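You operate a simulated robot arm through the tools that you are given. There is no shell and no other tool.

The job below is to be done with a simulated robot arm. You get a single attempt, and the scene is never put back.

Task
Test the small orange fan at Fast, then switch the fan tester off.
Fine: guard closed before it goes on, and left closed; wait for the result; slider back to Slow; test no other.
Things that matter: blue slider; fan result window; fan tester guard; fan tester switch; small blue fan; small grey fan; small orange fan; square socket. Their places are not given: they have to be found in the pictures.

Only the result counts: the job must be done as asked and must still hold three seconds after the hand-in. Knocking over, shifting, dropping, spilling or breaking anything else fails it.

Robot
A 5-joint arm with a two-finger parallel gripper, fixed in place. Base frame: the origin is at the foot of the arm, x ahead of it, y to its left, z up; the work surface is at about z = 1. Readings come in cm, degrees, newtons and seconds.
With the tool pointing down near the work surface it reaches from about 26 to 68 cm from the base axis. Its first joint turns from -66.0 to 66.0 degrees. The tool tilts only in the upright plane through the base axis and itself; it spins freely about its own axis. Payload 2.9 kg.
The TCP is the grasp point between the finger pads, 3 cm short of the fingertips. In the tool frame z runs along the fingers and y along their closing line. The gripper opens to 11 cm. The fingers are 2 cm wide and 1 cm thick; the gripper's body (4.8 by 11.2 cm) begins 5.5 cm behind the TCP.
Orientation is that of the tool frame in the base frame, as [roll, pitch, yaw] about the fixed x, y, z axes, in that order (R = Rz(yaw) Ry(pitch) Rx(roll)). With the fingers straight down and closing along the base's y, the tool's x points along the base's -x, its y along +y and its z along -z.

Tools
- The arm moves only by the tool arm_command. Its argument "targets" is a list that holds one entry, the list of rows, each a list of 7 numbers: the turn, a rotation vector about the base's x, y, z in degrees, then the shift along the base's x, y, z in cm, then the opening, from 0 (shut) to 1 (fully open). In form: [[[wx, wy, wz, x, y, z, gripper], ...]]. A call has 1 to 20 rows; each row is the pose to reach, as a shift and turn from the pose commanded when the call began. A row lasts 0.2 s, in which the tool goes at most 5 cm and 8.6 degrees; a call with a longer step from one row to the next is refused whole, and so is a gripper value outside its range. Where a pose cannot be reached the arm comes as near as it can. A force on the tool above 50 N (or 10 N above the force at the start of the call, whichever is more), or a blocked arm, ends the call early, and 0.2 s more pass. Each finger travels about 10.8 cm/s and halts on what it meets, pressing with about 26 N; the grip force reading is that of the motor and also rises with nothing between the fingers. The clock runs only during rows and for 0.2 s after the last one: add rows that repeat a pose to give the fingers time. The reply holds the time, the measured pose of the TCP, the force on the tool along the base axes, the opening and the grip force, in the units named above and with some noise, with the torque about the TCP (base axes, N m) and any sound that the robot's microphone picked up.
- Cameras (640 x 400 px; columns grow to the right, rows downward): "scene" is fixed at [3.78, -45.14, 60.94]; the picture's right is [0.76, -0.65, 0.00], its down [-0.34, -0.40, -0.85] and it looks along [0.55, 0.65, -0.52] (base axes); focal length 337 px, centre (320, 200). "wrist" rides on the gripper at [7.2, 1.7, -10.3] in the tool frame; the picture's right is [-0.23, 0.97, 0.00], its down [-0.76, -0.18, -0.62] and it looks along [-0.61, -0.14, 0.78] (tool axes); focal length 222 px, centre (320, 200).
- capture(camera): a new picture of that camera. The clock stands still meanwhile.
- measure_at(camera, pixels): for up to 12 pixels [column, row] of the newest picture of that camera ("zoom" is the newest enlarged one), the place [x, y, z] in the base frame of the surface seen there, good to about 0.2 cm. The clock stands still meanwhile.
- inspect(camera, box): a new picture of the part [left, top, right, bottom] of that camera's present view, enlarged. The clock stands still meanwhile.
- hand_in(): hands the job in; it is judged then, once.

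Open the gripper and draw the arm clear of the work before you hand the job in, unless the task says otherwise.

The tools are called after "Emit:" as name(argument=value, ...) on one line, values as JSON. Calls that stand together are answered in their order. arm_command: Moves the arm, as the interface text tells. Its arguments: {"type":"object","properties":{"targets":{"type":"array"}},"required":["targets"]} The other tools are called the same way: capture (camera) takes a picture; measure_at (camera, pixels) gives the place of the surface under pixels of a picture; inspect (camera, box) takes an enlarged picture of a part of a camera's view; hand_in () hands the job in.

At the start:

```text
time_s: 0.0
eef_pos: [41.79, -0.79, 40.15]
tool_rot: [-179.9, 0.0, -179.9]
wrist_force: [0.1, 0.3, 0.6]
moment: [0.01, -0.01, 0.0]
opening: 11.0
finger_force: 0.1
```

scene: 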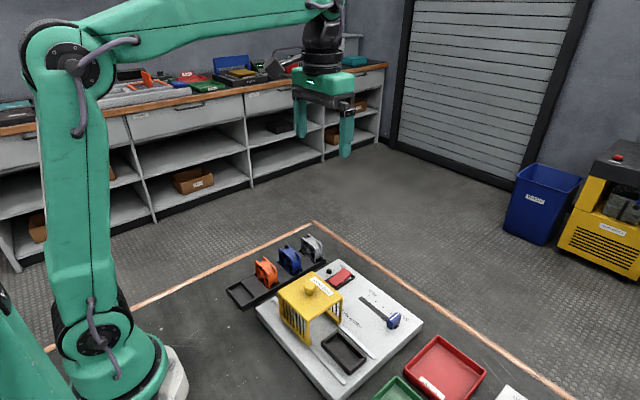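
wrist: 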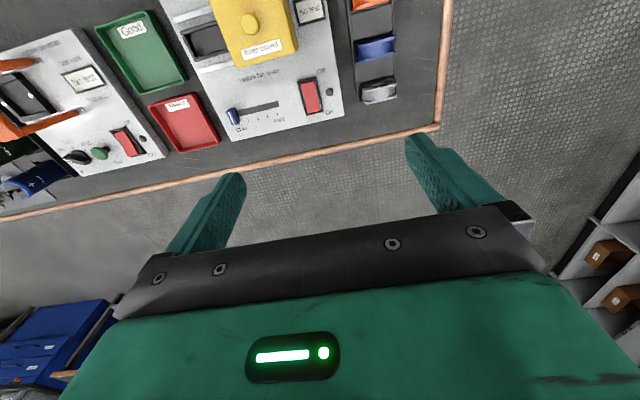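

The scene shows the fan tester with a yellow guard around (310,300), fans in a rack at (265,270), (290,258), (312,246), slider at (390,318), and switch at (340,275). I'll enlarge both views.

Emit:
inspect(camera="scene", box=[220, 220, 430, 400])

Emit:
inspect(camera="wrist", box=[160, 0, 450, 180])

```text
2.22 times, centred on (325, 310) of scene
```

zoom: 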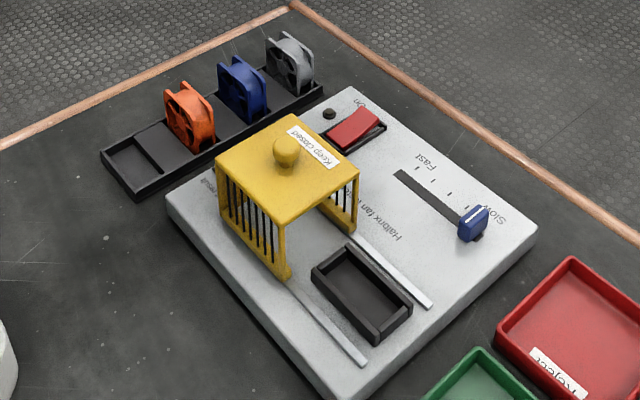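

```text
2.21 times, centred on (305, 90) of wrist
```

zoom: 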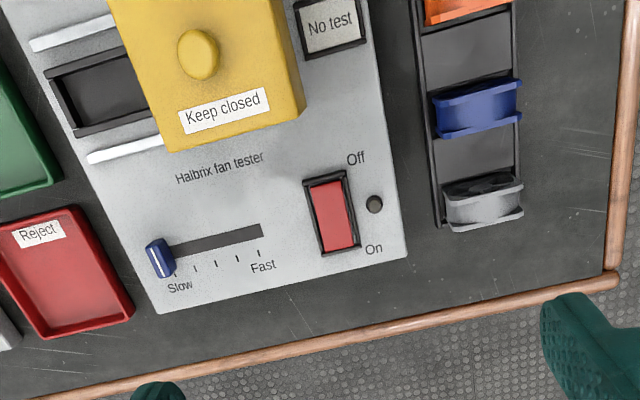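

The fan tester reads clearly: guard slid off the square socket, "No test" window, red rocker with On/Off, slider at Slow. I'll measure key points in the wrist zoom first.

Emit:
measure_at(camera="zoom", pixels=[[200, 55], [162, 255], [262, 232], [175, 250], [325, 185], [345, 235], [335, 210], [374, 204], [330, 30], [100, 90], [475, 105], [485, 200]])

Emit:
capture(camera="scene")

```text
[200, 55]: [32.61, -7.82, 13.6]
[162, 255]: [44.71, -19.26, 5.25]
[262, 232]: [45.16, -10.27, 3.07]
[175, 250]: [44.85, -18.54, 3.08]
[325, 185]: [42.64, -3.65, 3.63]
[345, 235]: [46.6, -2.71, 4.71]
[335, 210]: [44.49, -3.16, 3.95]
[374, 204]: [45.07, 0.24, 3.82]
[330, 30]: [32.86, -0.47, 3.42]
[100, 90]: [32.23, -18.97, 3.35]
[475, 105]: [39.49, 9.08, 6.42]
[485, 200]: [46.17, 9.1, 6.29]
```

```text
taken
```

scene: 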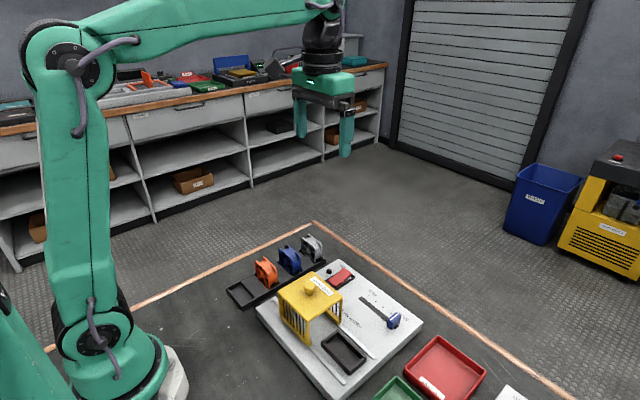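

Now I'll zoom in tighter on the rack, guard and socket from the scene camera.

Emit:
inspect(camera="scene", box=[220, 225, 330, 310])

```text
4.71 times, centred on (275, 268) of scene
```

zoom: 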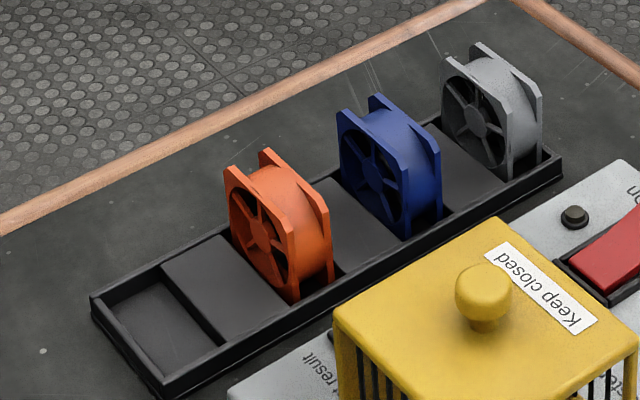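

The orange fan stands upright in a rack slot, axis along the rack. I measure its corners and the rack's.

Emit:
measure_at(camera="zoom", pixels=[[228, 172], [267, 153], [287, 233], [326, 208], [295, 292], [331, 272], [277, 190], [262, 235], [235, 240], [97, 300], [165, 385], [225, 275]])

Emit:
measure_at(camera="zoom", pixels=[[490, 285], [345, 320], [500, 225], [632, 340], [340, 112], [376, 98], [408, 165], [438, 150], [375, 140], [140, 310], [575, 215], [340, 215]])

```text
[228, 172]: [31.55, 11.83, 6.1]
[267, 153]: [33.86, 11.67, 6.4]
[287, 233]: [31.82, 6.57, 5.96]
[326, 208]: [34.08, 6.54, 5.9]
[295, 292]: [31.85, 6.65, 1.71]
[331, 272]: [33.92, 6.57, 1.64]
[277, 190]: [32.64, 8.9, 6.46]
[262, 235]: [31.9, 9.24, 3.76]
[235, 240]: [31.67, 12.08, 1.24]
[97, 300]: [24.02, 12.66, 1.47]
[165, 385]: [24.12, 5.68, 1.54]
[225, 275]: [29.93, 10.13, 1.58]
```

```text
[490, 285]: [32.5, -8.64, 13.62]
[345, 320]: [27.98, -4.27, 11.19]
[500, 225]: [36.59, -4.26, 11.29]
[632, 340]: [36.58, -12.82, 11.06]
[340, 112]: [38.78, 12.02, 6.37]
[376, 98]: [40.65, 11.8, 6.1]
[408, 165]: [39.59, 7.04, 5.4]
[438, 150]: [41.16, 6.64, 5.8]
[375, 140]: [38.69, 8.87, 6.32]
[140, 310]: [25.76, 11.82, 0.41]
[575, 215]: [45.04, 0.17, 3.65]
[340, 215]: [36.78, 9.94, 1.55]
```

Next I measure the socket frame, rails, guard and slider from a zoomed scene view.

Emit:
inspect(camera="scene", box=[270, 270, 390, 395])

```text
3.20 times, centred on (330, 332) of scene
```

zoom: 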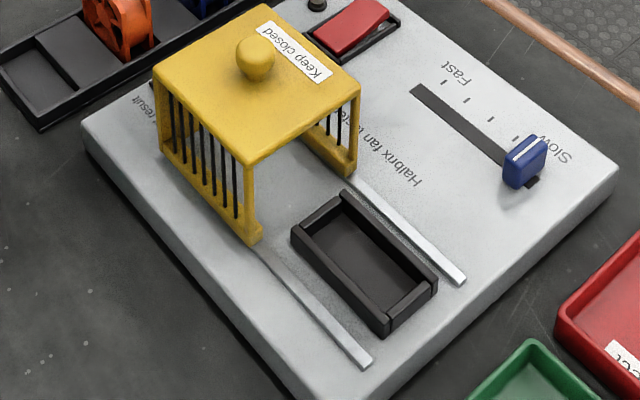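

Emit:
measure_at(camera="zoom", pixels=[[294, 233], [347, 192], [436, 280], [388, 333], [308, 236], [346, 205], [424, 280], [388, 318], [365, 262], [368, 360], [462, 278], [250, 235]])

Emit:
measure_at(camera="zoom", pixels=[[345, 170], [160, 145], [250, 160], [265, 225], [525, 160], [520, 180], [415, 90], [440, 110], [540, 140], [245, 60], [530, 183], [30, 200]])

```text
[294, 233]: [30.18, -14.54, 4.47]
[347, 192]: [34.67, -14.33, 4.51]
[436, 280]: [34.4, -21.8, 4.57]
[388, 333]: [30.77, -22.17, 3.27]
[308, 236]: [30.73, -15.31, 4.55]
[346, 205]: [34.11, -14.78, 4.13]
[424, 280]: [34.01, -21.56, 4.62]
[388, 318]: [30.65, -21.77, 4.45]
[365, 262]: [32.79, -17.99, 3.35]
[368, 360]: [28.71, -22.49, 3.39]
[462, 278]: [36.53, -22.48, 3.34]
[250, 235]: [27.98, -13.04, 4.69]
```

```text
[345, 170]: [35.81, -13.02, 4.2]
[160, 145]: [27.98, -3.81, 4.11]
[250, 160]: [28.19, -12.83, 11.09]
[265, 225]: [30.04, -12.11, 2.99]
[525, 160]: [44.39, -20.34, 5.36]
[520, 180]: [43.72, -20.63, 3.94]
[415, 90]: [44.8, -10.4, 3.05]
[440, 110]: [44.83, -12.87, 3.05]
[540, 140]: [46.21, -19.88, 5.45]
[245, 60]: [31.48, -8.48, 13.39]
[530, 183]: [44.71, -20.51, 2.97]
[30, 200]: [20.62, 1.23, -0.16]
```

The socket's inner opening is about x 30.8–34.1, y -21.6..-15, the same orientation as the standing fan (2.4 thick in x, 5.4 wide in y). I move above the orange fan at about (32.8, 9.2) with the gripper partly closed for a closer look.

Emit:
arm_command(targets=[[[0, 0, 0, -1.1, 1.25, -2.8, 0.95], [0, 0, 0, -2.2, 2.5, -5.6, 0.9], [0, 0, 0, -3.4, 3.75, -8.4, 0.85], [0, 0, 0, -4.5, 5.0, -11.2, 0.8], [0, 0, 0, -5.6, 6.2, -14, 0.75], [0, 0, 0, -6.8, 7.5, -16.8, 0.7], [0, 0, 0, -7.9, 8.7, -19.6, 0.68], [0, 0, 0, -9.0, 10.0, -22.15, 0.68], [0, 0, 0, -9.0, 10.0, -22.15, 0.68], [0, 0, 0, -9.0, 10.0, -22.15, 0.68]]])

Emit:
capture(camera="wrist")

Emit:
inspect(camera="scene", box=[200, 190, 420, 330])

```text
time_s: 2.2
eef_pos: [32.78, 8.94, 17.81]
tool_rot: [179.9, 0.1, 180.0]
wrist_force: [-0.5, -0.7, 0.0]
moment: [-0.02, 0.01, -0.02]
opening: 7.5
finger_force: 0.0
```

```text
taken
```

wrist: 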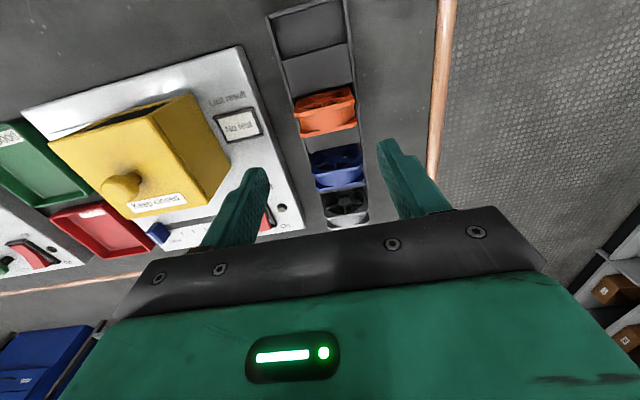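

```text
2.86 times, centred on (310, 260) of scene
```

zoom: 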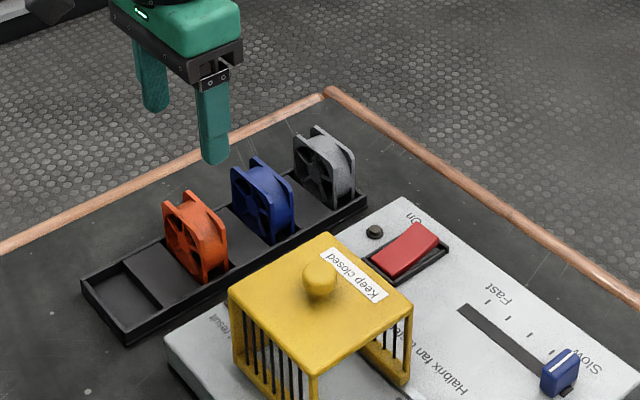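

Opening is 7.5 cm and the arm is near (32.8, 8.9, 17.8). I zoom the wrist view on the orange fan around (325,112) to refine its place.

Emit:
inspect(camera="wrist", box=[230, 50, 390, 150])

```text
4.00 times, centred on (310, 100) of wrist
```

zoom: 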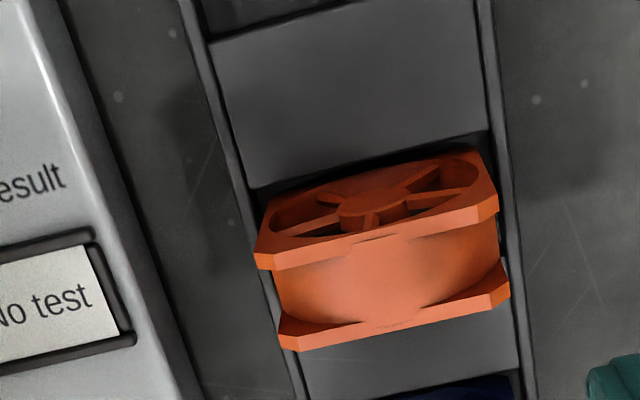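

Emit:
measure_at(camera="zoom", pixels=[[258, 260], [495, 212], [283, 342], [507, 298], [380, 245], [400, 325], [385, 290], [275, 195], [478, 155], [100, 100], [150, 330], [230, 310]])

```text
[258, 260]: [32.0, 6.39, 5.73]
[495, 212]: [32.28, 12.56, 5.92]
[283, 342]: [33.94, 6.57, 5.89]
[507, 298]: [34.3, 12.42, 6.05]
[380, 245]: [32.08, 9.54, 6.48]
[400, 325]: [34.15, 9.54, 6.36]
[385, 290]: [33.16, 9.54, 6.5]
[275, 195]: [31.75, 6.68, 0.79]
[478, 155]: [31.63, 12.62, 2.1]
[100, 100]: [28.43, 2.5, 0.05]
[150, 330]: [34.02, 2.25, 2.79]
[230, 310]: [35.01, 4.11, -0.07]
```

The fan's centre is about (33.0, 9.5), top at z 6.5. I go down to just above it and check the pose readings before straddling it.

Emit:
arm_command(targets=[[[0, 0, 0, 0.05, 0.15, -2, 0.68], [0, 0, 0, 0.1, 0.3, -4, 0.68], [0, 0, 0, 0.15, 0.45, -6, 0.68], [0, 0, 0, 0.15, 0.5, -7.5, 0.68], [0, 0, 0, 0.15, 0.5, -7.5, 0.68], [0, 0, 0, 0.15, 0.5, -7.5, 0.68]]])

Emit:
inspect(camera="scene", box=[200, 190, 360, 310])

Emit:
capture(camera="wrist")

```text
time_s: 3.6
eef_pos: [32.69, 9.62, 10.35]
tool_rot: [180.0, 0.0, -180.0]
wrist_force: [0.2, 0.4, 0.2]
moment: [0.0, -0.01, 0.0]
opening: 7.5
finger_force: 0.0
```

```text
3.33 times, centred on (280, 250) of scene
```

zoom: 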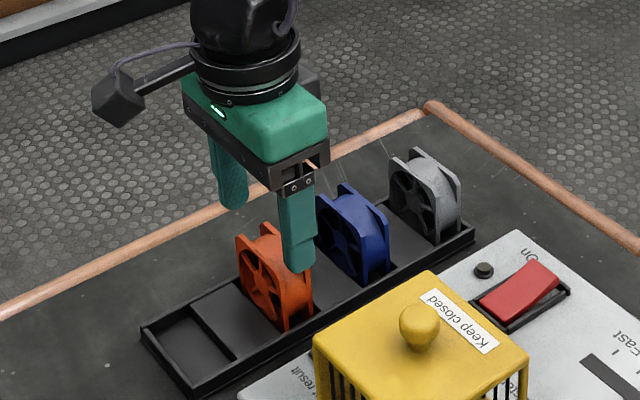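

```text
taken
```

wrist: 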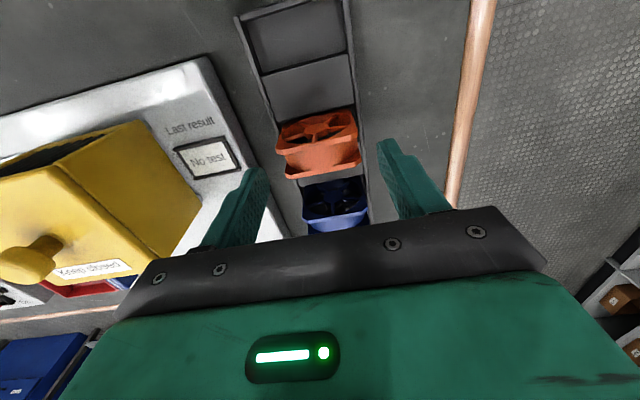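

The fingers straddle the fan's line: finger tips appear at about (258,172) and (385,145) in the wrist view. I measure fingertips and fan edges together for alignment.

Emit:
measure_at(camera="wrist", pixels=[[258, 175], [264, 180], [382, 147], [390, 148], [280, 150], [356, 130], [289, 177], [360, 163], [320, 145], [326, 168]])

```text
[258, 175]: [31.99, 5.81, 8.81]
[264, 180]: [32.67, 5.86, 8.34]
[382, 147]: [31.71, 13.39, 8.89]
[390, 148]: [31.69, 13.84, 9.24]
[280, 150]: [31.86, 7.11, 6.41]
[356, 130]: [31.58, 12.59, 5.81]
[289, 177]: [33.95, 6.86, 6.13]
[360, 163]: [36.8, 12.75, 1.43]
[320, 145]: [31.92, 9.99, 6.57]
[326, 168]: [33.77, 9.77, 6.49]
```

Fingers are centred at y≈9.6 and x≈32.7, the fan at y≈9.6, x≈32.9. I shift +0.2 in x and descend 5.5 cm in small steps with fingers open.

Emit:
arm_command(targets=[[[0, 0, 0, 0.2, 0, -1.2, 0.68], [0, 0, 0, 0.2, 0, -2.4, 0.68], [0, 0, 0, 0.2, 0, -3.6, 0.68], [0, 0, 0, 0.2, 0, -4.6, 0.68], [0, 0, 0, 0.2, 0, -5.5, 0.68], [0, 0, 0, 0.2, 0, -5.5, 0.68]]])

Emit:
inspect(camera="scene", box=[200, 190, 360, 310])

```text
time_s: 5.0
eef_pos: [33.01, 9.6, 4.87]
tool_rot: [180.0, 0.0, -180.0]
wrist_force: [-0.5, 0.5, 0.1]
moment: [0.0, -0.03, 0.01]
opening: 7.45
finger_force: 0.0
```

```text
3.33 times, centred on (280, 250) of scene
```

zoom: 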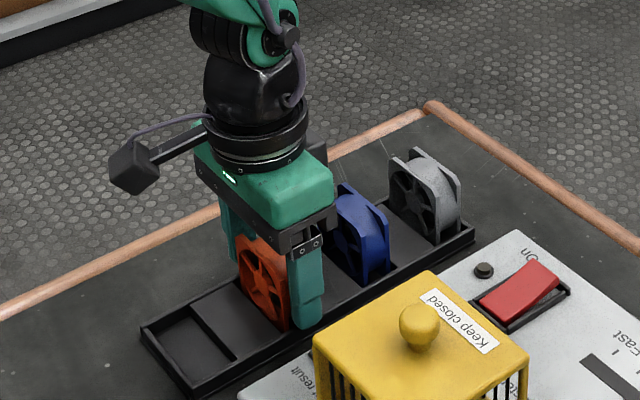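

The fingers straddle the orange fan cleanly with no contact force. I close on it.

Emit:
arm_command(targets=[[[0, 0, 0, 0, 0, 0, 0.6], [0, 0, 0, 0, 0, 0, 0.52], [0, 0, 0, 0, 0, 0, 0.45], [0, 0, 0, 0, 0, 0, 0.4], [0, 0, 0, 0, 0, 0, 0.4]]])

```text
time_s: 6.2
eef_pos: [33.02, 9.68, 4.94]
tool_rot: [-179.9, 0.0, -179.9]
wrist_force: [0.6, 0.0, -0.6]
moment: [0.0, 0.01, 0.01]
opening: 5.93
finger_force: 26.1
```

The fingers halted at 5.93 cm with 26 N: the fan is held. I lift it straight up.

Emit:
arm_command(targets=[[[0, 0, 0, 0, 0, 1, 0.4], [0, 0, 0, 0, 0, 2.5, 0.4], [0, 0, 0, 0, 0, 5, 0.4], [0, 0, 0, 0, 0, 8, 0.4], [0, 0, 0, 0, 0, 11, 0.4], [0, 0, 0, 0, 0, 14, 0.4], [0, 0, 0, 0, 0, 17, 0.4], [0, 0, 0, 0, 0, 18, 0.4], [0, 0, 0, 0, 0, 18, 0.4]]])

Emit:
capture(camera="scene")

Emit:
capture(camera="wrist")

```text
time_s: 8.2
eef_pos: [32.99, 9.66, 23.04]
tool_rot: [-180.0, 0.0, 180.0]
wrist_force: [1.0, -1.0, -0.6]
moment: [-0.02, 0.0, 0.0]
opening: 5.94
finger_force: 26.1
```

```text
taken
```

scene: 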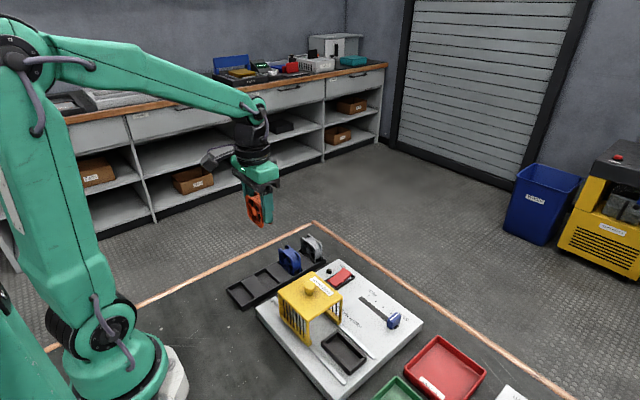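

```text
taken
```

wrist: 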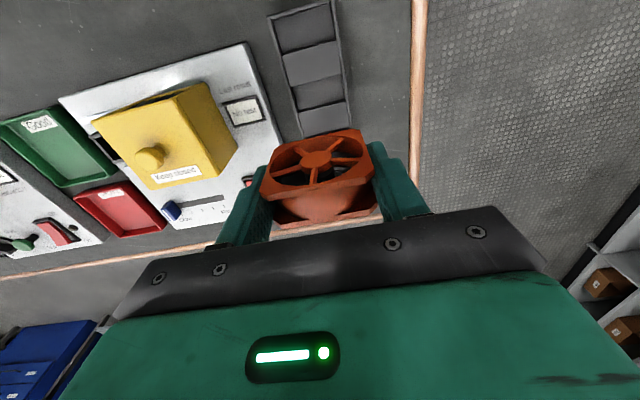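

The fan is lifted cleanly; the rack's other fans are undisturbed. Before placing, I zoom the scene on the socket at about (343,351) for a precise centre.

Emit:
inspect(camera="scene", box=[310, 322, 380, 378])

```text
7.14 times, centred on (345, 350) of scene
```

zoom: 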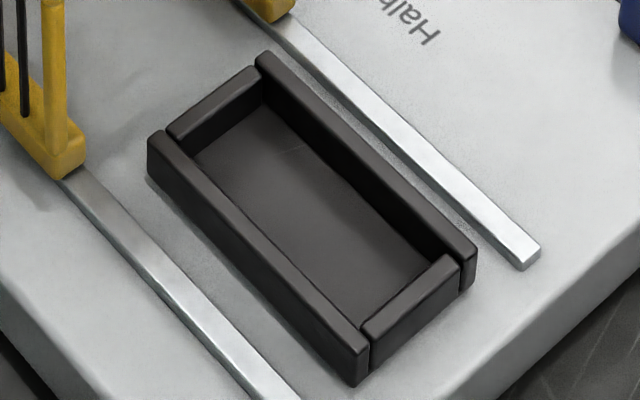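

Emit:
measure_at(camera="zoom", pixels=[[168, 150], [355, 358], [258, 62], [470, 250], [263, 98], [177, 137], [365, 335], [452, 272], [262, 180], [363, 270], [180, 122], [455, 262]])

Emit:
measure_at(camera="zoom", pixels=[[250, 260], [255, 250], [262, 240], [355, 150], [362, 155], [350, 165], [215, 100], [222, 108], [230, 130], [405, 300], [412, 285], [400, 275]])

```text
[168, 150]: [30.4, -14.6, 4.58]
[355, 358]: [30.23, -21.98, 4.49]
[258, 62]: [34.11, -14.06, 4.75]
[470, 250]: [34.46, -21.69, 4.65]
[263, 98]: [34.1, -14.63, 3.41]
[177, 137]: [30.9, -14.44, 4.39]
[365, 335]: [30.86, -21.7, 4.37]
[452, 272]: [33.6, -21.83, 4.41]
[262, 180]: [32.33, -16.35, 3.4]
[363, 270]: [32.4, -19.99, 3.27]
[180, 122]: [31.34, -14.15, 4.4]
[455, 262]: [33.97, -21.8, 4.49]
```

```text
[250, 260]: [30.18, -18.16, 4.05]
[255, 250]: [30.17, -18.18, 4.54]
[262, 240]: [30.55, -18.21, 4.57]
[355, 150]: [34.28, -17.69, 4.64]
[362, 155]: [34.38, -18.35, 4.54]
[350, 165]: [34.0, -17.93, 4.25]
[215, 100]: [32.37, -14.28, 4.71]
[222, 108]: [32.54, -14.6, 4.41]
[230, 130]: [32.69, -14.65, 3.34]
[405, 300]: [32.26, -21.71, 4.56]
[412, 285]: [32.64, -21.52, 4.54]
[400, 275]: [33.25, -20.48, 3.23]
```

The socket centre comes out at about (32.4, -18.1), floor z 3.3, rim 4.5. I check the fan's position relative to the fingers in the wrist view before carrying it.

Emit:
inspect(camera="wrist", box=[220, 110, 420, 235])

Emit:
inspect(camera="scene", box=[200, 150, 310, 235])

```text
3.20 times, centred on (320, 172) of wrist
```

zoom: 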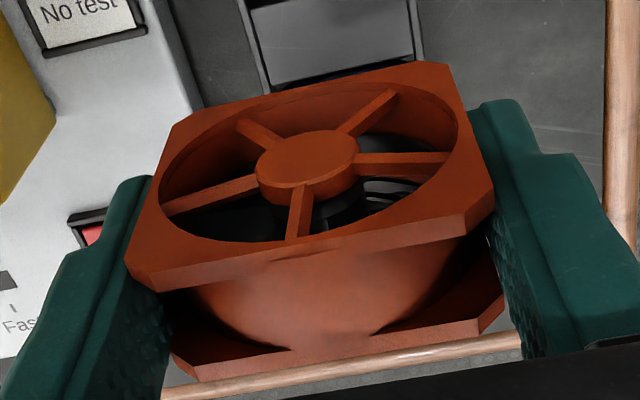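

```text
4.71 times, centred on (255, 192) of scene
```

zoom: 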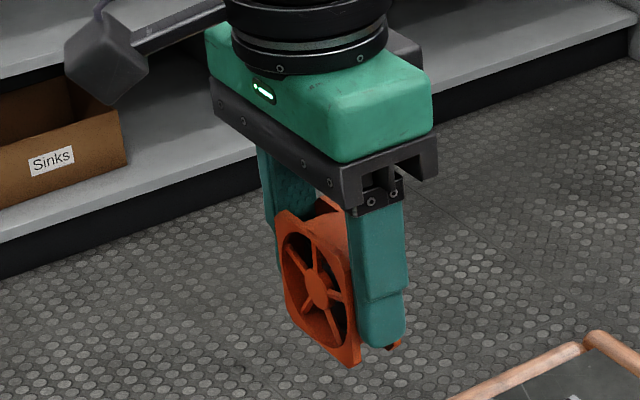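

Emit:
measure_at(camera="zoom", pixels=[[300, 280], [345, 345], [348, 360], [285, 230], [358, 300], [400, 300], [380, 345], [392, 347], [355, 355], [318, 290], [365, 320], [320, 340]])

```text
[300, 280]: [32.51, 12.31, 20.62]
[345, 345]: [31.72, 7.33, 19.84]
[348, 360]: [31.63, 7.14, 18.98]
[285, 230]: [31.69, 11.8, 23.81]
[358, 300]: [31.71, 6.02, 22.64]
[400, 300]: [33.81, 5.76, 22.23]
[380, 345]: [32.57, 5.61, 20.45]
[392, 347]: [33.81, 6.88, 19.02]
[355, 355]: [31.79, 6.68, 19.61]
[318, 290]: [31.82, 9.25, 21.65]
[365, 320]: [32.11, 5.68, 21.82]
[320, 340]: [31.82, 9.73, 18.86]
```

The held fan's bottom is 4.2 cm below the TCP and it is centred on the fingers. I carry it at height over to above the socket (32.4, -18.1).

Emit:
arm_command(targets=[[[0, 0, 0, 0, -1, 0, 0.4], [0, 0, 0, -0.1, -3, 0, 0.4], [0, 0, 0, -0.1, -6, 0, 0.4], [0, 0, 0, -0.2, -9, 0, 0.4], [0, 0, 0, -0.3, -12, 0, 0.4], [0, 0, 0, -0.3, -15, 0, 0.4], [0, 0, 0, -0.4, -18, 0, 0.4], [0, 0, 0, -0.5, -21, 0, 0.4], [0, 0, 0, -0.6, -24, 0, 0.4], [0, 0, 0, -0.6, -26.5, 0, 0.4], [0, 0, 0, -0.6, -27.75, 0, 0.4], [0, 0, 0, -0.6, -27.75, 0, 0.4], [0, 0, 0, -0.6, -27.75, 0, 0.4]]])

Emit:
capture(camera="scene")

Emit:
capture(camera="wrist")

```text
time_s: 11.0
eef_pos: [32.48, -17.98, 22.95]
tool_rot: [180.0, 0.1, 180.0]
wrist_force: [0.0, -0.9, -0.9]
moment: [0.01, -0.01, 0.02]
opening: 5.94
finger_force: 26.0
```

```text
taken
```

scene: 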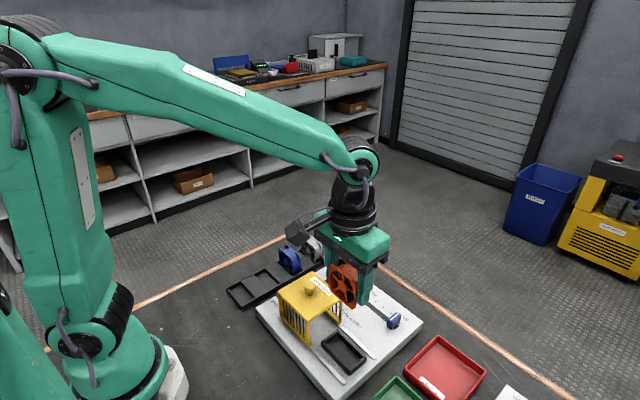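

```text
taken
```

wrist: 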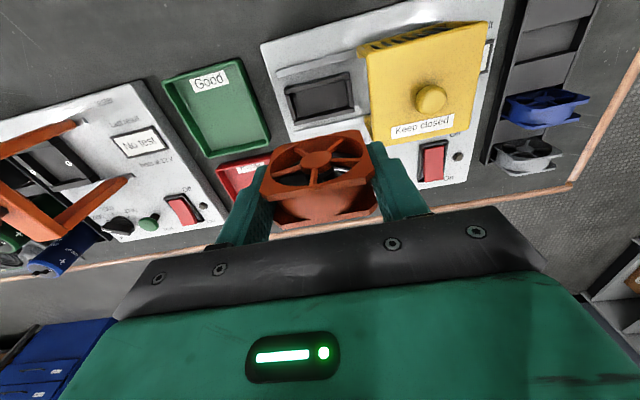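

The socket shows at (318,98) in the wrist view, unobstructed. I zoom to get a second estimate of its centre.

Emit:
inspect(camera="wrist", box=[265, 60, 385, 135])

```text
5.33 times, centred on (325, 98) of wrist
```

zoom: 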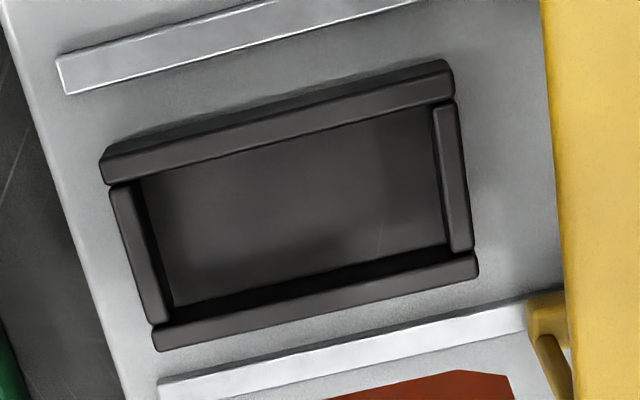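

Emit:
measure_at(camera="zoom", pixels=[[135, 192], [165, 318], [438, 112], [470, 250], [280, 140], [320, 280], [150, 255], [448, 180], [300, 210], [278, 128], [325, 305], [460, 175]])

```text
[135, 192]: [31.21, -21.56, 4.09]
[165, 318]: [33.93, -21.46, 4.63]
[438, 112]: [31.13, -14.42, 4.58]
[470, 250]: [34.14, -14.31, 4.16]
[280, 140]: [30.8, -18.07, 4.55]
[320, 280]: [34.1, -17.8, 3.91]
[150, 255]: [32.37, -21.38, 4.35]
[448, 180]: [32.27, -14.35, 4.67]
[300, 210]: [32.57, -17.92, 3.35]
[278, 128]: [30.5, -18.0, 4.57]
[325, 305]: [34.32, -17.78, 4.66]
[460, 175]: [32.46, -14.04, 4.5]
```

Both views agree on a centre near (32.4, -18.05). I lower the fan to just above the socket rim.

Emit:
arm_command(targets=[[[0, 0, 0, 0, 0, -2, 0.4], [0, 0, 0, 0, 0, -4.5, 0.4], [0, 0, 0, 0, 0, -7, 0.4], [0, 0, 0, 0, 0, -9.5, 0.4], [0, 0, 0, 0, 0, -11.5, 0.4], [0, 0, 0, 0, 0, -13, 0.4], [0, 0, 0, 0, 0, -13, 0.4], [0, 0, 0, 0, 0, -13, 0.4]]])

Emit:
inspect(camera="scene", box=[280, 270, 400, 390])

Emit:
capture(camera="wrist")

```text
time_s: 12.8
eef_pos: [32.49, -18.04, 9.92]
tool_rot: [179.9, 0.0, -180.0]
wrist_force: [0.1, 0.6, 0.3]
moment: [0.02, -0.02, 0.02]
opening: 5.96
finger_force: 26.0
```

```text
3.33 times, centred on (340, 330) of scene
```

zoom: 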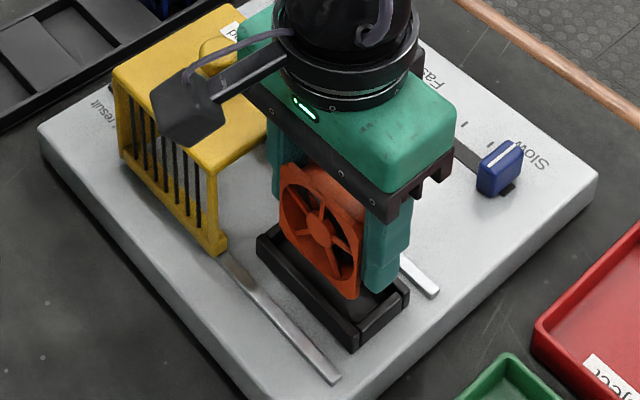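

```text
taken
```

wrist: 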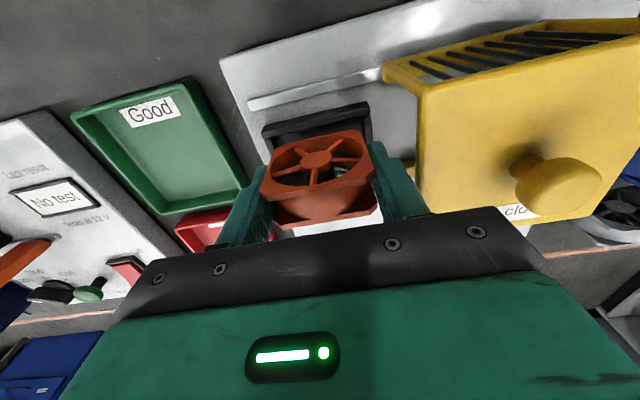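

The fan hangs just above the socket. I check its bottom edges against the frame in the zoom.

Emit:
measure_at(camera="zoom", pixels=[[352, 285], [300, 245], [345, 297], [285, 222], [330, 285], [262, 242], [352, 340], [290, 265], [345, 325], [400, 292], [372, 320], [310, 270]])

Emit:
inspect(camera="scene", box=[315, 315, 375, 380])

```text
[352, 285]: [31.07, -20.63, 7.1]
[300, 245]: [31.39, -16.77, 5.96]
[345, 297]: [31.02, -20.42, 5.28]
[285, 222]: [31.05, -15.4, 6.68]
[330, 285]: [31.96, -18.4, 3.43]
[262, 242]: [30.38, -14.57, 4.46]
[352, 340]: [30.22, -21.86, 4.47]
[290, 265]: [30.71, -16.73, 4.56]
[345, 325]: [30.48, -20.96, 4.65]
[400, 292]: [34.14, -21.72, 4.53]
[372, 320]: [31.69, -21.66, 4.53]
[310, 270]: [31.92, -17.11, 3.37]
```

```text
6.15 times, centred on (345, 348) of scene
```

zoom: 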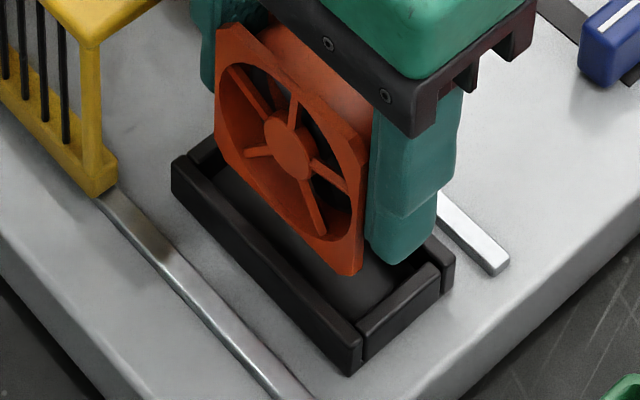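

The fan's front face is at x≈31.05 versus the inner wall at 30.75, so I nudge +0.12 in x and lower 2.3 cm slowly into the socket.

Emit:
arm_command(targets=[[[0, 0, 0, 0.12, 0, -0.2, 0.4], [0, 0, 0, 0.12, 0, -0.7, 0.4], [0, 0, 0, 0.12, 0, -1.2, 0.4], [0, 0, 0, 0.12, 0, -1.6, 0.4], [0, 0, 0, 0.12, 0, -2.0, 0.4], [0, 0, 0, 0.12, 0, -2.2, 0.4], [0, 0, 0, 0.12, 0, -2.3, 0.4], [0, 0, 0, 0.12, 0, -2.3, 0.4]]])

Emit:
inspect(camera="scene", box=[315, 315, 375, 380])

```text
time_s: 14.6
eef_pos: [32.74, -18.06, 7.77]
tool_rot: [-179.9, 0.3, -179.9]
wrist_force: [0.4, 5.5, 24.3]
moment: [0.25, -0.01, -0.01]
opening: 5.97
finger_force: 26.0
```

```text
6.15 times, centred on (345, 348) of scene
```

zoom: 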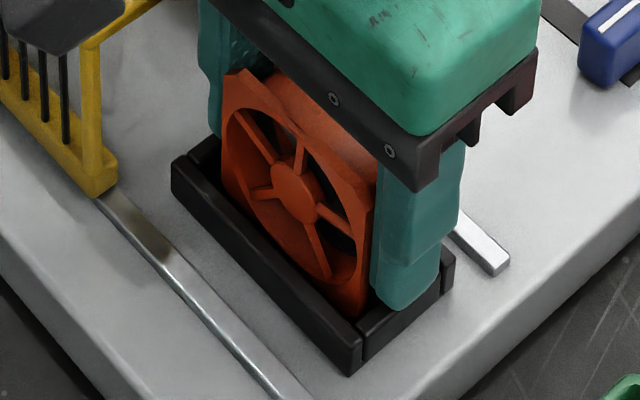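

Contact at z 7.77 with 24 N upward: the fan is seated in the frame (or the tips touch the rim). I ease up 0.15 cm to relieve force and open just enough to release (about 6.8 cm).

Emit:
arm_command(targets=[[[0, 0, 0, 0, 0, 0.15, 0.4], [0, 0, 0, 0, 0, 0.15, 0.5], [0, 0, 0, 0, 0, 0.15, 0.58], [0, 0, 0, 0, 0, 0.15, 0.62], [0, 0, 0, 0, 0, 0.15, 0.62], [0, 0, 0, 0, 0, 0.15, 0.62]]])

Emit:
inspect(camera="scene", box=[315, 315, 375, 380])

Emit:
capture(camera="wrist")

```text
time_s: 16.0
eef_pos: [32.7, -18.07, 7.81]
tool_rot: [-180.0, 0.0, -180.0]
wrist_force: [-0.7, -0.3, 0.0]
moment: [-0.01, 0.02, 0.01]
opening: 6.83
finger_force: 0.1
```

```text
6.15 times, centred on (345, 348) of scene
```

zoom: 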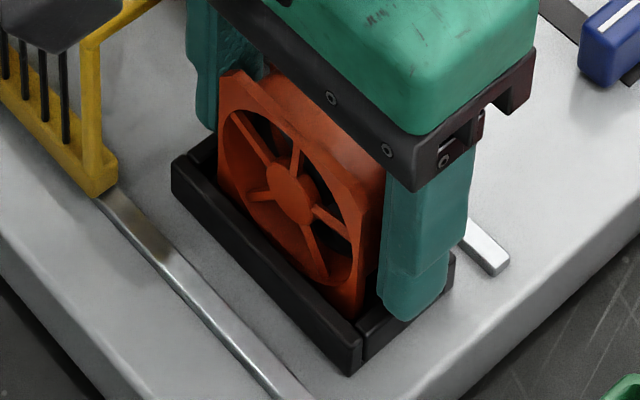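

```text
taken
```

wrist: 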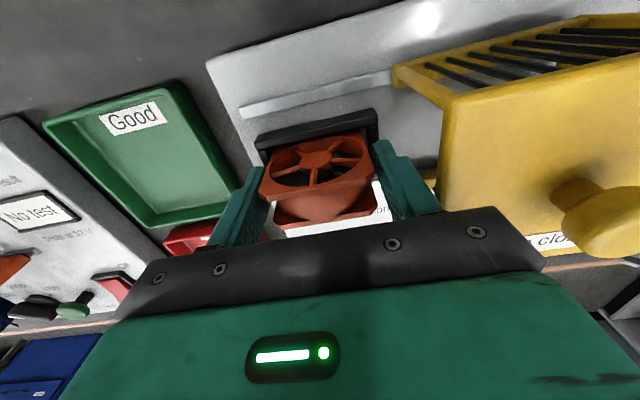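

The fan is released, upright in the socket, with no force on the tool. I raise the arm straight up.

Emit:
arm_command(targets=[[[0, 0, 0, 0, 0, 1, 0.62], [0, 0, 0, 0, 0, 2.5, 0.62], [0, 0, 0, 0, 0, 4.5, 0.62], [0, 0, 0, 0, 0, 7, 0.62], [0, 0, 0, 0, 0, 9.5, 0.62], [0, 0, 0, 0, 0, 12, 0.62], [0, 0, 0, 0, 0, 14, 0.62], [0, 0, 0, 0, 0, 14, 0.62]]])

Emit:
inspect(camera="scene", box=[250, 250, 430, 390])

Emit:
capture(camera="wrist")

```text
time_s: 17.8
eef_pos: [32.74, -18.09, 21.81]
tool_rot: [-180.0, 0.0, -179.9]
wrist_force: [-0.4, -0.7, -0.2]
moment: [-0.01, 0.02, -0.02]
opening: 6.81
finger_force: 0.1
```

```text
2.86 times, centred on (340, 320) of scene
```

zoom: 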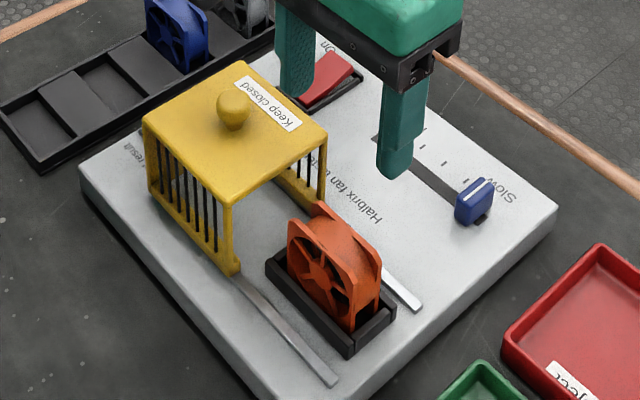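

```text
taken
```

wrist: 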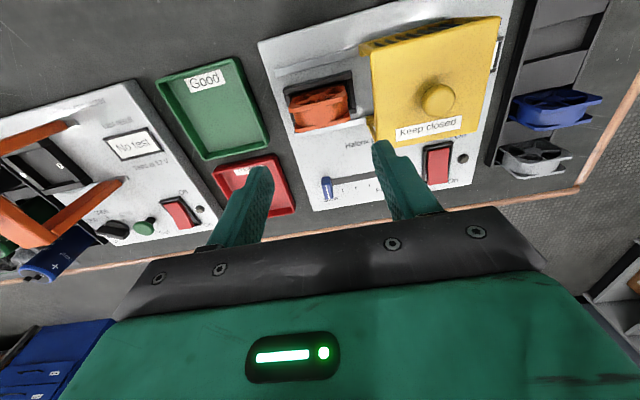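

The orange fan stands in the socket. Now I measure the guard knob at zoom (233,110), the guard edges, and the fan's top.

Emit:
measure_at(camera="zoom", pixels=[[233, 100], [233, 115], [218, 108], [249, 108], [320, 215], [345, 240], [300, 235], [232, 205], [230, 265], [150, 125], [325, 145], [240, 75]])

Emit:
inspect(camera="wrist", box=[270, 10, 510, 210])

```text
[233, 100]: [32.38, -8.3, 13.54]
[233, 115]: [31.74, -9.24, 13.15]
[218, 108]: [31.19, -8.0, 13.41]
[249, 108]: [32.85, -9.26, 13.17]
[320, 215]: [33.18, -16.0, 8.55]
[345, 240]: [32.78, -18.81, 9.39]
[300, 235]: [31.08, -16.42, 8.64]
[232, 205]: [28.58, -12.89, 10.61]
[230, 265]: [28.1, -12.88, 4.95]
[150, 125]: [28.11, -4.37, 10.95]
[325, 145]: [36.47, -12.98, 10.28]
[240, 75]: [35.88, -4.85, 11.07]
```

```text
2.00 times, centred on (390, 110) of wrist
```

zoom: 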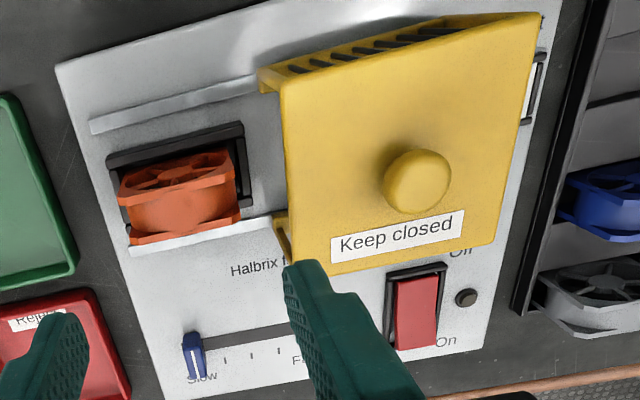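

Knob centre ≈ (32.3, -8.5), top z 13.5, guard top 11.1; the fan top at 9.4 fits below it. I move above the knob and set opening ~5 cm.

Emit:
arm_command(targets=[[[0, 0, 0, -0.1, 2, 0, 0.58], [0, 0, 0, -0.2, 4.5, 0, 0.54], [0, 0, 0, -0.3, 7, 0, 0.5], [0, 0, 0, -0.4, 9, 0, 0.46], [0, 0, 0, -0.4, 9.6, -0.5, 0.46], [0, 0, 0, -0.4, 9.6, -2.5, 0.46], [0, 0, 0, -0.4, 9.6, -3.5, 0.46], [0, 0, 0, -0.4, 9.6, -3.5, 0.46]]])

Emit:
inspect(camera="scene", box=[250, 220, 400, 340])

Emit:
capture(camera="wrist")

```text
time_s: 19.6
eef_pos: [32.01, -8.46, 18.36]
tool_rot: [-179.9, 0.1, 179.9]
wrist_force: [0.5, 0.4, 0.4]
moment: [-0.02, 0.01, -0.01]
opening: 5.08
finger_force: 0.0
```

```text
3.33 times, centred on (325, 280) of scene
```

zoom: 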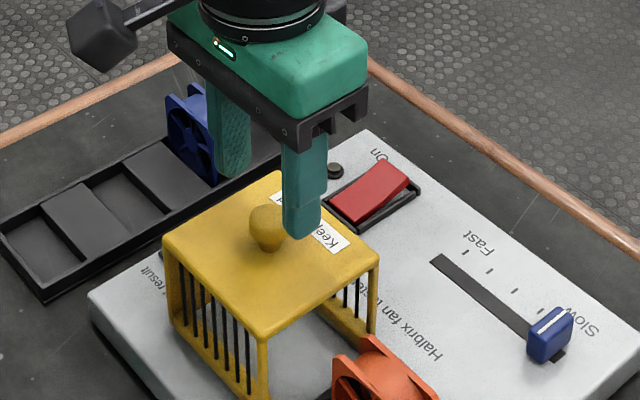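

```text
taken
```

wrist: 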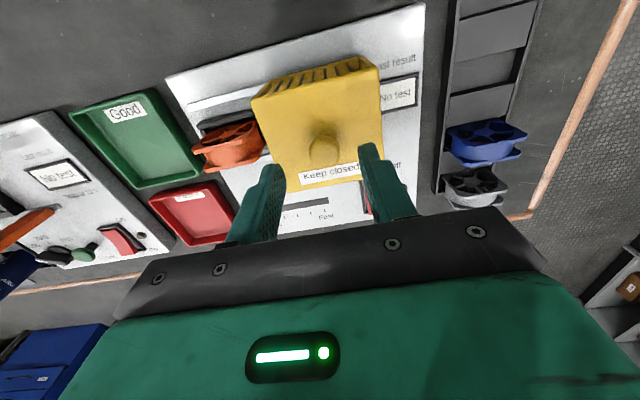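

I check the knob at (323,150) against the finger tips in the wrist view.

Emit:
measure_at(camera="wrist", pixels=[[323, 148], [311, 150], [336, 148], [323, 138], [324, 160], [280, 170], [285, 178], [364, 147], [370, 147], [318, 128], [265, 175], [375, 146]])

```text
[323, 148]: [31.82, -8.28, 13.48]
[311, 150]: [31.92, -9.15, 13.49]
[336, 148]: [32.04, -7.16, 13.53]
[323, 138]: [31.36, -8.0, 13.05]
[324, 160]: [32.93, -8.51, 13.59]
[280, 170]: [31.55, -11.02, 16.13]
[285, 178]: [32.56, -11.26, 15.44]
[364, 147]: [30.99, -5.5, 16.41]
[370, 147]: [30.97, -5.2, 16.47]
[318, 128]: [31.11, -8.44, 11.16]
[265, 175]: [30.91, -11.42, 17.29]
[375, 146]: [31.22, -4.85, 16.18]
```

Knob centre ≈ (32.3, -8.3); fingers at x≈32.0. I shift +0.3 in x and descend to TCP z ≈14.6 (tips ~0.5 cm above the guard's roof).

Emit:
arm_command(targets=[[[0, 0, 0, 0.3, 0, -1, 0.46], [0, 0, 0, 0.3, 0, -2, 0.46], [0, 0, 0, 0.3, 0, -3, 0.46], [0, 0, 0, 0.3, 0, -3.75, 0.46], [0, 0, 0, 0.3, 0, -3.75, 0.4], [0, 0, 0, 0.3, 0, -3.75, 0.3], [0, 0, 0, 0.3, 0, -3.75, 0.22], [0, 0, 0, 0.3, 0, -3.75, 0.15], [0, 0, 0, 0.3, 0, -3.75, 0.1], [0, 0, 0, 0.3, 0, -3.75, 0.1]]])

Emit:
inspect(camera="scene", box=[250, 220, 400, 340])

```text
time_s: 21.8
eef_pos: [32.42, -8.45, 14.54]
tool_rot: [-179.9, 0.0, 179.9]
wrist_force: [0.4, -1.0, -2.3]
moment: [-0.01, -0.08, -0.02]
opening: 2.36
finger_force: 45.2
```

```text
3.33 times, centred on (325, 280) of scene
```

zoom: 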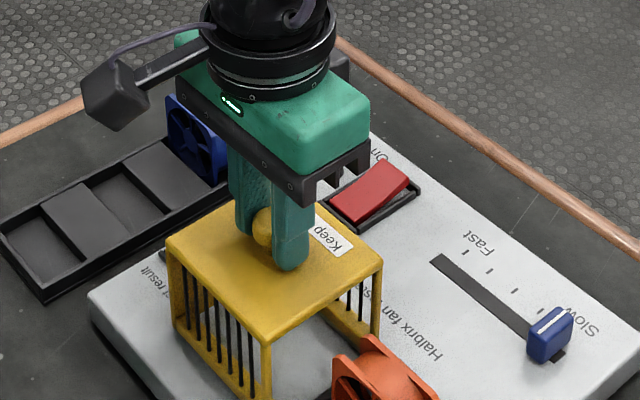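

The knob is gripped at 2.36 cm. I slide the guard along -y, first 4 cm slowly, watching the force.

Emit:
arm_command(targets=[[[0, 0, 0, 0, -0.4, 0, 0.15], [0, 0, 0, 0, -1.0, 0, 0.15], [0, 0, 0, 0, -1.8, 0, 0.15], [0, 0, 0, 0, -2.6, 0, 0.15], [0, 0, 0, 0, -3.4, 0, 0.15], [0, 0, 0, 0, -4, 0, 0.15]]])

Emit:
inspect(camera="scene", box=[250, 230, 420, 390])

```text
time_s: 23.2
eef_pos: [32.36, -12.55, 14.56]
tool_rot: [180.0, -0.1, 180.0]
wrist_force: [-17.3, 2.0, 13.3]
moment: [-0.07, -0.67, 0.02]
opening: 2.38
finger_force: 44.4
```

```text
2.50 times, centred on (335, 310) of scene
```

zoom: 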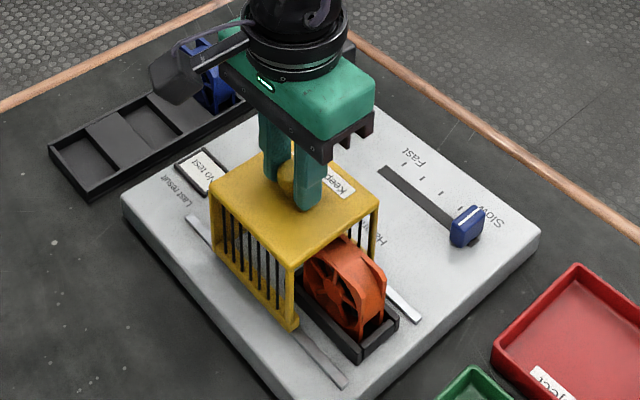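

The guard slides well. I keep going, easing x by -0.1 to relieve the side load, until about 9.3 cm of total travel.

Emit:
arm_command(targets=[[[0, 0, 0, -0.05, -0.5, 0.03, 0.15], [0, 0, 0, -0.1, -1.2, 0.05, 0.15], [0, 0, 0, -0.1, -2.0, 0.05, 0.15], [0, 0, 0, -0.1, -2.8, 0.05, 0.15], [0, 0, 0, -0.1, -3.6, 0.05, 0.15], [0, 0, 0, -0.1, -4.4, 0.05, 0.15], [0, 0, 0, -0.1, -5.0, 0.05, 0.15]]])

Emit:
inspect(camera="scene", box=[250, 230, 420, 390])

```text
time_s: 24.8
eef_pos: [32.5, -17.47, 14.52]
tool_rot: [179.9, 0.0, 180.0]
wrist_force: [-7.3, 1.7, -2.9]
moment: [0.08, 0.89, 0.02]
opening: 2.38
finger_force: 45.0
```

```text
2.50 times, centred on (335, 310) of scene
```

zoom: 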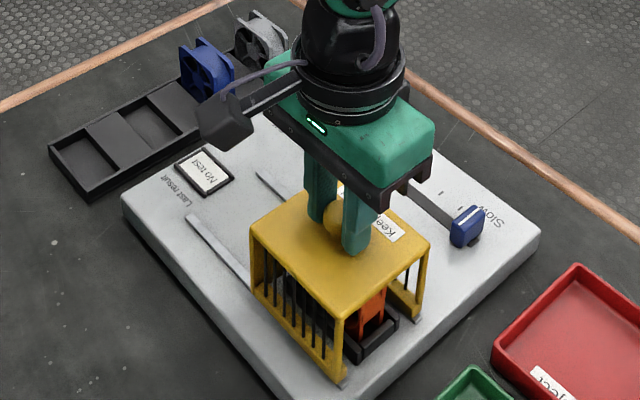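

Travel is about 9 cm and the guard almost covers the socket. I go on in small steps to feel for the end stop.

Emit:
arm_command(targets=[[[0, 0, 0, 0, -0.2, 0, 0.15], [0, 0, 0, 0, -0.4, 0, 0.15], [0, 0, 0, 0, -0.6, 0, 0.15], [0, 0, 0, 0, -0.8, 0, 0.15], [0, 0, 0, 0, -0.8, 0, 0.15]]])

Emit:
inspect(camera="scene", box=[290, 290, 400, 390])

```text
time_s: 26.1
eef_pos: [32.52, -18.06, 14.45]
tool_rot: [179.9, -0.3, -179.7]
wrist_force: [1.4, 7.0, -0.3]
moment: [-0.01, -0.44, -0.14]
opening: 2.34
finger_force: 44.8
stopped in row 5: the force on the tool passed its limit at 52 N (the readings are from after the stop); the commanded pose is now the measured one
```

```text
4.00 times, centred on (345, 340) of scene
```

zoom: 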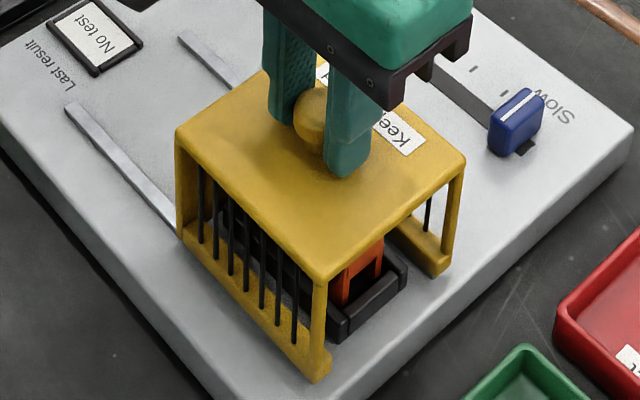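

The end stop was reached at y≈-18.1 (the force cut the call), matching the socket's centre, so the guard is closed. I release the knob and rise.

Emit:
arm_command(targets=[[[0, 0, 0, 0, 0, 0, 0.25], [0, 0, 0, 0, 0, 0, 0.35], [0, 0, 0, 0, 0, 0, 0.46], [0, 0, 0, 0, 0, 0, 0.46], [0, 0, 0, 0, 0, 1, 0.46], [0, 0, 0, 0, 0, 2.5, 0.46], [0, 0, 0, 0, 0, 5, 0.46], [0, 0, 0, 0, 0, 7, 0.46], [0, 0, 0, 0, 0, 7, 0.46]]])

Emit:
inspect(camera="scene", box=[250, 230, 430, 390])

Emit:
capture(camera="wrist")

```text
time_s: 28.1
eef_pos: [32.39, -18.07, 21.53]
tool_rot: [179.8, -0.3, -179.6]
wrist_force: [0.2, 0.3, 0.1]
moment: [0.0, -0.02, -0.04]
opening: 5.08
finger_force: 0.0
```

```text
2.50 times, centred on (340, 310) of scene
```

zoom: 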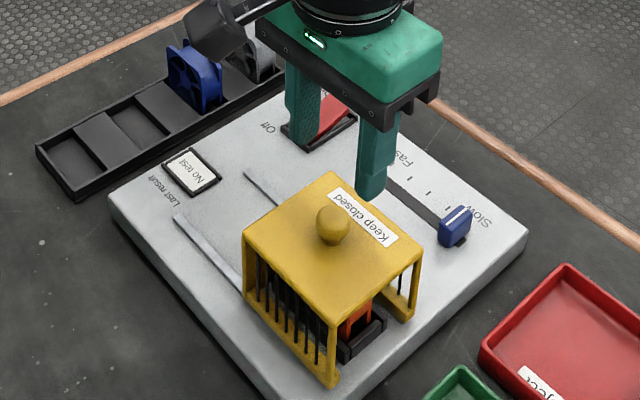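

```text
taken
```

wrist: 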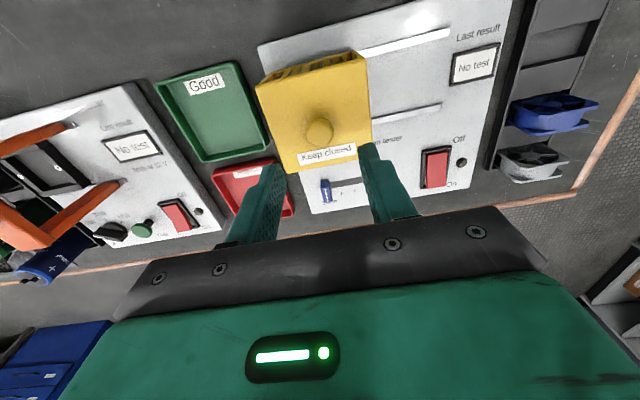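

Guard is closed over the socket. Next is the slider: I zoom on it and its track in the scene view.

Emit:
inspect(camera="scene", box=[355, 285, 425, 335])

```text
8.00 times, centred on (390, 310) of scene
```

zoom: 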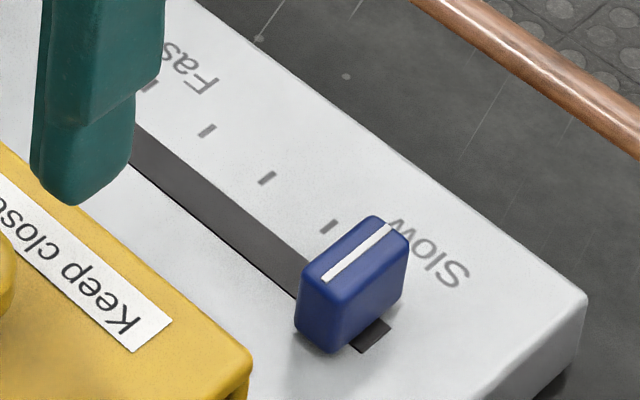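

Emit:
measure_at(camera="zoom", pixels=[[308, 275], [375, 218], [335, 295], [402, 240], [322, 335], [395, 295], [330, 226], [266, 178], [207, 130], [152, 86], [372, 338], [345, 260]])

```text
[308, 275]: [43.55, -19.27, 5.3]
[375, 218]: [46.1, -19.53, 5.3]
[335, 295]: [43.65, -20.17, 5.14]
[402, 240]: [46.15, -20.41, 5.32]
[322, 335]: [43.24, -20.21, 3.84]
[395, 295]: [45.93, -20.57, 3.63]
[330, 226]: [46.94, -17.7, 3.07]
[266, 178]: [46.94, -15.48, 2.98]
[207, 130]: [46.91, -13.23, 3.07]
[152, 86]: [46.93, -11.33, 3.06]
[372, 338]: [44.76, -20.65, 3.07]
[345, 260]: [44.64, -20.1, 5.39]
```

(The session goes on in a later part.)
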